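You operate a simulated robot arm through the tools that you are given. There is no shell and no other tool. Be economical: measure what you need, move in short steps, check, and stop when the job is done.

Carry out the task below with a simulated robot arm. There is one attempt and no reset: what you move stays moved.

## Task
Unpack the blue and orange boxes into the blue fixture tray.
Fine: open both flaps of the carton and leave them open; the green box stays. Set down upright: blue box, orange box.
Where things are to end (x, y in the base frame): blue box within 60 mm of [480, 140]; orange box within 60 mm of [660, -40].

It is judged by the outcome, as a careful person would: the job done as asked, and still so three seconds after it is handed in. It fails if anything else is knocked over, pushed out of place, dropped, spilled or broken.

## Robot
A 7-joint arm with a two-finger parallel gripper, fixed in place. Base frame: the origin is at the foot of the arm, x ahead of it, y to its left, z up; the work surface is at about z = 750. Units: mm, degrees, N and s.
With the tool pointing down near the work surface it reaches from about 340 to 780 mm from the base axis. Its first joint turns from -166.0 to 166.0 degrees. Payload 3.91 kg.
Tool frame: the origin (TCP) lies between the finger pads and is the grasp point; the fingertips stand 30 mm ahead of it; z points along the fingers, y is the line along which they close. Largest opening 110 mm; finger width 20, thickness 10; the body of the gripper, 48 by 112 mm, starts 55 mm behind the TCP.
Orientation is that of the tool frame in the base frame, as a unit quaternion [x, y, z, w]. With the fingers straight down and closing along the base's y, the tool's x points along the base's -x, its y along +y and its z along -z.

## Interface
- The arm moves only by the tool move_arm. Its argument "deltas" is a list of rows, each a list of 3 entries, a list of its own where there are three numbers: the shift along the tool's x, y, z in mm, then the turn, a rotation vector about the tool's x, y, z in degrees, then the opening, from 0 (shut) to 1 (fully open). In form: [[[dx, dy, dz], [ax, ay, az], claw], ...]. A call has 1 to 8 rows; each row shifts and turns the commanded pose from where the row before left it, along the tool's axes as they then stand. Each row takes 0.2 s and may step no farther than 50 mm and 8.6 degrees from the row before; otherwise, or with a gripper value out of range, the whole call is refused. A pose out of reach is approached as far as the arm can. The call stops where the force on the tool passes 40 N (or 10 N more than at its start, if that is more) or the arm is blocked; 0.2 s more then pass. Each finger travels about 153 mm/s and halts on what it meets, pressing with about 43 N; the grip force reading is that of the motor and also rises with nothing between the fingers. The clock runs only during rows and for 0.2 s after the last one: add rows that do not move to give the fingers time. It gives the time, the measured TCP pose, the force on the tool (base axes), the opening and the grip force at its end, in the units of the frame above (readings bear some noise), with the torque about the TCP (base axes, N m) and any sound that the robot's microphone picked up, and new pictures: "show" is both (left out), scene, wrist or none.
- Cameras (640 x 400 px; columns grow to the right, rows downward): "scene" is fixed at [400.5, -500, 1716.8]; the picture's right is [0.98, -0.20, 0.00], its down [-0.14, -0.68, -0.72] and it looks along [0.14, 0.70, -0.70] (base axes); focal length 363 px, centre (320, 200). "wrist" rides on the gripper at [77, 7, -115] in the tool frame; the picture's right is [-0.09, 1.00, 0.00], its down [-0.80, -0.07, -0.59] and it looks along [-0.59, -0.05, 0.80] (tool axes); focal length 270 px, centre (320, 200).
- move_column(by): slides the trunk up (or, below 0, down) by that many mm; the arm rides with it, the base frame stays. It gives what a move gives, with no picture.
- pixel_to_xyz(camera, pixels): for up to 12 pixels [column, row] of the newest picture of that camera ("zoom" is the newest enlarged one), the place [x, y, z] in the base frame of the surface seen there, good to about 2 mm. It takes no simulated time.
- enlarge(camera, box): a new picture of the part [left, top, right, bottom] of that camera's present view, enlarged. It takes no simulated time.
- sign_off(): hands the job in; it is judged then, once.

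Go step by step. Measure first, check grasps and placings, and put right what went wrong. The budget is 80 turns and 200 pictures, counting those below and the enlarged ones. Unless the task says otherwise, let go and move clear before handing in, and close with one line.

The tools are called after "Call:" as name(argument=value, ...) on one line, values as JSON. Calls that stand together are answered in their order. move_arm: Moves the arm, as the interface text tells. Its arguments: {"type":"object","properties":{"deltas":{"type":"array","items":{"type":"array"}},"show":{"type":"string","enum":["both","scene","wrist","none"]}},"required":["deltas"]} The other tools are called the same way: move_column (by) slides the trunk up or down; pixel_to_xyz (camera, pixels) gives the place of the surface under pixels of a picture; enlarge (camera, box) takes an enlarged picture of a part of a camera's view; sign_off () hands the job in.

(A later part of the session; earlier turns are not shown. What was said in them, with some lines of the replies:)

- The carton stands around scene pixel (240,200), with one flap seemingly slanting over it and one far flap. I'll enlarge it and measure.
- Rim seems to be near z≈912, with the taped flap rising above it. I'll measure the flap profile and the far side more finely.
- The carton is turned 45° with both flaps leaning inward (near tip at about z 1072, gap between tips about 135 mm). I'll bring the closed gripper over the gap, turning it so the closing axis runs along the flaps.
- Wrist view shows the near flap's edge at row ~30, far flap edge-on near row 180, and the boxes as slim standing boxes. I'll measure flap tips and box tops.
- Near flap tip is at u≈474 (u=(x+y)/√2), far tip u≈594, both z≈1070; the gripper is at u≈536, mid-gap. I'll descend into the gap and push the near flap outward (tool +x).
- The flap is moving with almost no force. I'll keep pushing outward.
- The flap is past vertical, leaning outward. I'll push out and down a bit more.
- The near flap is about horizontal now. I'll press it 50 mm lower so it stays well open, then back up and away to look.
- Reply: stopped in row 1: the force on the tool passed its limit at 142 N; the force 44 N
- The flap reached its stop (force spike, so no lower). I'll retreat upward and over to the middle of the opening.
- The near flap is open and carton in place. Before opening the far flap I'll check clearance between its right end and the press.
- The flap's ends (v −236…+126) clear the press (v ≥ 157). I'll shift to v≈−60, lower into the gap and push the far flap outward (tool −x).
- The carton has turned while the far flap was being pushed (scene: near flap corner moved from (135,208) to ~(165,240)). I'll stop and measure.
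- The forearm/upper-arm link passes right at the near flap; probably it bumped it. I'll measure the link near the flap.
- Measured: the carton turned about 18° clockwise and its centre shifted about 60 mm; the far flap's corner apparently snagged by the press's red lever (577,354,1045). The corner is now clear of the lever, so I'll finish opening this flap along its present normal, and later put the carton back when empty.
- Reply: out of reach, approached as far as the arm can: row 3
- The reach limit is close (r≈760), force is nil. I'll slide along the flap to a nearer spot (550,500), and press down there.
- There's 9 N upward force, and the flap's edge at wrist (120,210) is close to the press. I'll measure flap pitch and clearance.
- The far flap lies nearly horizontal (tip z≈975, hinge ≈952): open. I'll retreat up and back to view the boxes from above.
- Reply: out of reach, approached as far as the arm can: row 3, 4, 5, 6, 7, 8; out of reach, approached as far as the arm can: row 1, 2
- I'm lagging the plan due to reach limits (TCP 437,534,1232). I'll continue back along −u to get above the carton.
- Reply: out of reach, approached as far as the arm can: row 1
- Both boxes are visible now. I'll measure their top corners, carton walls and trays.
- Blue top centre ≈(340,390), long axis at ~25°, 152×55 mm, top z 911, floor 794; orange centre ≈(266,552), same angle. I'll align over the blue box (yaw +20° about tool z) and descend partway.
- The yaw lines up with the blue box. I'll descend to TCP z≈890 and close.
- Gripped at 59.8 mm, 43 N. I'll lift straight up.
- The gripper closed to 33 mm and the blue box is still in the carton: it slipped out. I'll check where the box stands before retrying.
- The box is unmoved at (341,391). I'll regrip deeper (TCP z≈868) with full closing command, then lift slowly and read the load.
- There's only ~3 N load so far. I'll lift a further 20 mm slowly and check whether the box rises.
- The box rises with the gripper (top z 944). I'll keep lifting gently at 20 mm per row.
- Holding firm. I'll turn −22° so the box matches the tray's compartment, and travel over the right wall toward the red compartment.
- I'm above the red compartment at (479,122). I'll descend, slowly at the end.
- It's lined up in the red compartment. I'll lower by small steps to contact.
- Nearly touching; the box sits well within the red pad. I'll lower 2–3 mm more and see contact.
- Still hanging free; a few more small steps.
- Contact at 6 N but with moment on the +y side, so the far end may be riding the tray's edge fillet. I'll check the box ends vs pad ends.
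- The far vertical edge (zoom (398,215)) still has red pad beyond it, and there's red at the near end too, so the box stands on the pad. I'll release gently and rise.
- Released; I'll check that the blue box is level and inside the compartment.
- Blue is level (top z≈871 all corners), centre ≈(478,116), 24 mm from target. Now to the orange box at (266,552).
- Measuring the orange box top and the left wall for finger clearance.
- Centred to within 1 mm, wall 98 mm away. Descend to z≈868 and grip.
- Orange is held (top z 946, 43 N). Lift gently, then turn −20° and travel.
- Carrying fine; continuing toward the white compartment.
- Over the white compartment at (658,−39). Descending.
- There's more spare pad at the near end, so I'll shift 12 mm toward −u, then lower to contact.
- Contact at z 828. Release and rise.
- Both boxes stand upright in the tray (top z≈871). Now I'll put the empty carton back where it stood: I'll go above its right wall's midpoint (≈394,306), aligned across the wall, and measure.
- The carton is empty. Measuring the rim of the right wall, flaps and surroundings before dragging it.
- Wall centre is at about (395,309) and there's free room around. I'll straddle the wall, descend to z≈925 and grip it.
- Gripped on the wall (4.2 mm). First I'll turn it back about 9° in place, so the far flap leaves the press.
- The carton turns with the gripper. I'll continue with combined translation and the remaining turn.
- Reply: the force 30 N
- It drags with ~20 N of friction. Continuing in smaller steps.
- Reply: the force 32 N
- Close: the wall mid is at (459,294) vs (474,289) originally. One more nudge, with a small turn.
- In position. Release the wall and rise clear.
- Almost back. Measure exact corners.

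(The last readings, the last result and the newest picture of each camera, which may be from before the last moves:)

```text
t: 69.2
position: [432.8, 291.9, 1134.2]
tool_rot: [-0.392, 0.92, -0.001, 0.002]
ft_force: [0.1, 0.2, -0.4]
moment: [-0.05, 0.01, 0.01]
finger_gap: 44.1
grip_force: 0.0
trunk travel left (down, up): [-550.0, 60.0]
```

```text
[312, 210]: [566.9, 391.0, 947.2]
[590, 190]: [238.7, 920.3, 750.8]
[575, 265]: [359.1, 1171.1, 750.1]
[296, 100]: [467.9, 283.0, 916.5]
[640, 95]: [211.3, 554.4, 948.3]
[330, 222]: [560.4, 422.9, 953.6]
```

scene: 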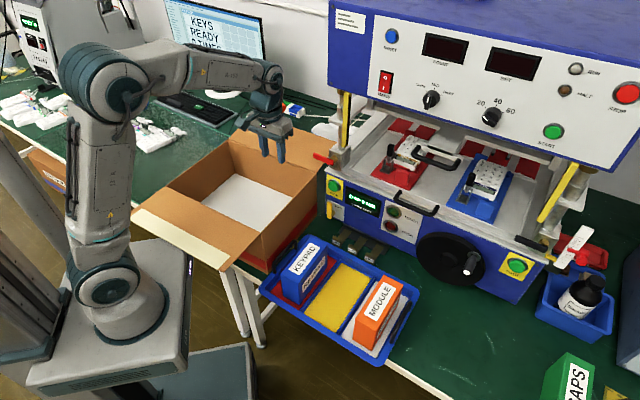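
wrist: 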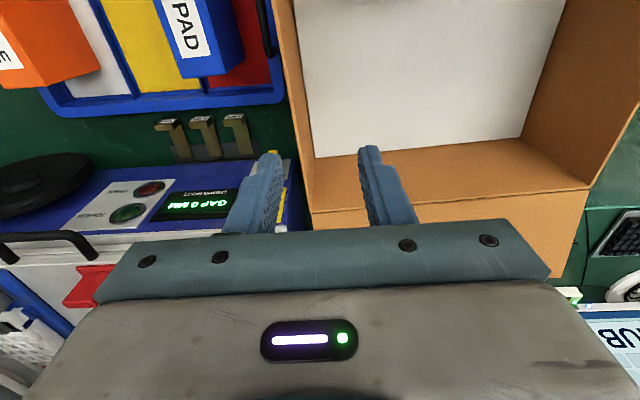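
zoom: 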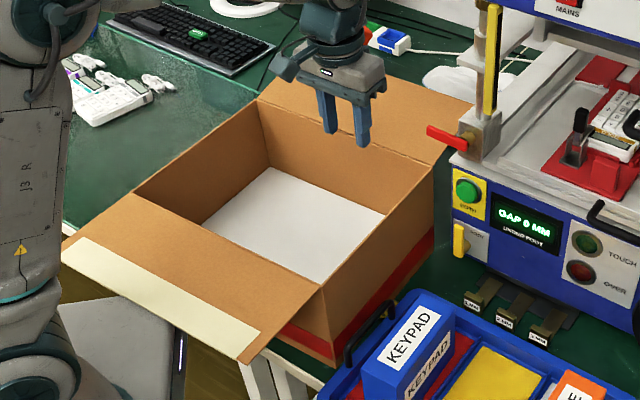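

The carton is within ~12 mm and ~3° of its starting place. I'll withdraw up and back, and check both flaps and the tray finally.

Call:
move_arm(deltas=[[[20, 40, -20], [0, 0, 0], 0.4], [[20, 40, -20], [0, 0, 0], 0.4], [[20, 40, -20], [0, 0, 0], 0.4], [[20, 40, -20], [0, 0, 0], 0.4], [[20, 40, -20], [0, 0, 0], 0.4], [[20, 40, 0], [0, 0, 0], 0.4], [[0, 0, 0], [0, 0, 0], 0.4]])

Call:
enlarge(camera="scene", box=[120, 90, 440, 380])

Call:
pixel_to_xyz(camera="scene", pixels=[[290, 130], [315, 148], [300, 155], [332, 142], [150, 222], [215, 262], [307, 262], [380, 300]])

```text
t: 70.8
position: [179.4, 368.3, 1234.8]
tool_rot: [-0.391, 0.92, -0.001, 0.001]
ft_force: [0.5, -1.0, -0.6]
moment: [0.0, -0.01, 0.01]
finger_gap: 44.1
grip_force: 0.0
trunk travel left (down, up): [-550.0, 60.0]
```

scene: 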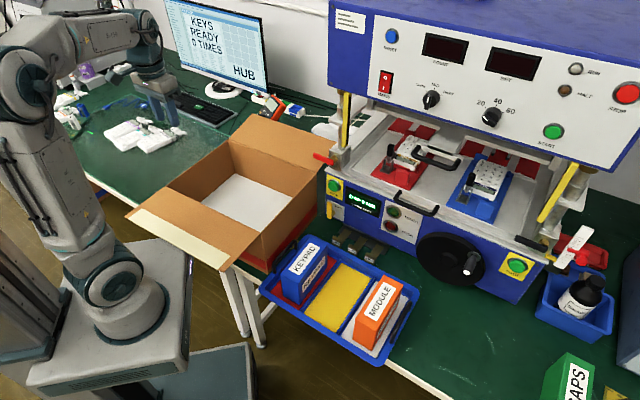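
wrist: 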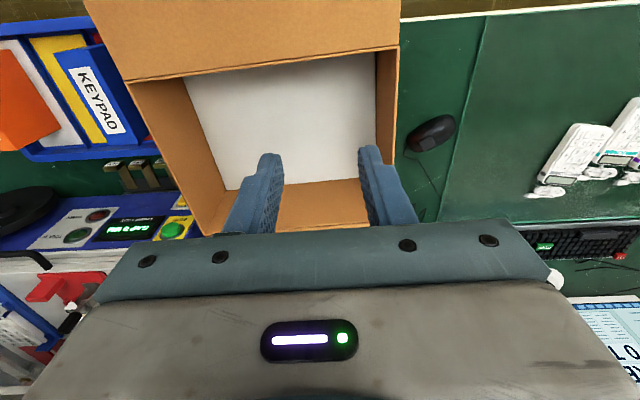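

```text
1.38 times, centred on (280, 235) of scene
```

zoom: 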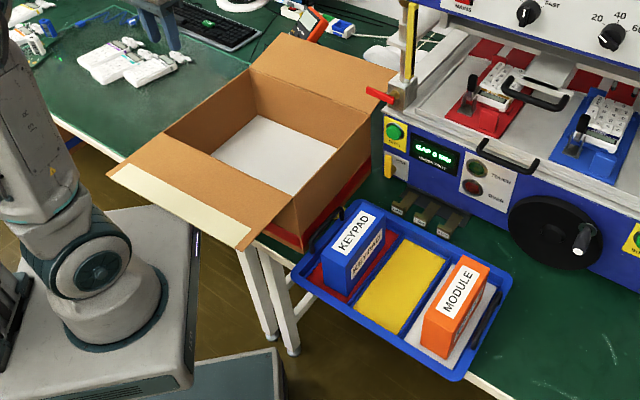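

```text
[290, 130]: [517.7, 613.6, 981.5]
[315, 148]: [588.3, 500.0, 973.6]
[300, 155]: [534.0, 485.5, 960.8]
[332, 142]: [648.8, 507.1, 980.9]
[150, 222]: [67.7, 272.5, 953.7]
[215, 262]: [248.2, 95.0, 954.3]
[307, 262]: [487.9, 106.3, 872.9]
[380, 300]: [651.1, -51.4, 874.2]
```

Both flaps lie open and hold there. Blue is upright at about (478,116) and orange at about (653,−48), both in tolerance, and the carton is back near its starting place with the arm clear. I'm handing in.

Call:
sign_off()

```text
The job is handed in.
```

I handed the job in with the blue and orange boxes upright in the tray, about 24 mm and 11 mm from their targets, both carton flaps open and the green box untouched. While I was opening the far flap the carton turned about 18° and shifted about 60 mm, probably because the flap caught the press's red lever. I dragged it back to within about 12 mm and 3° of where it started.
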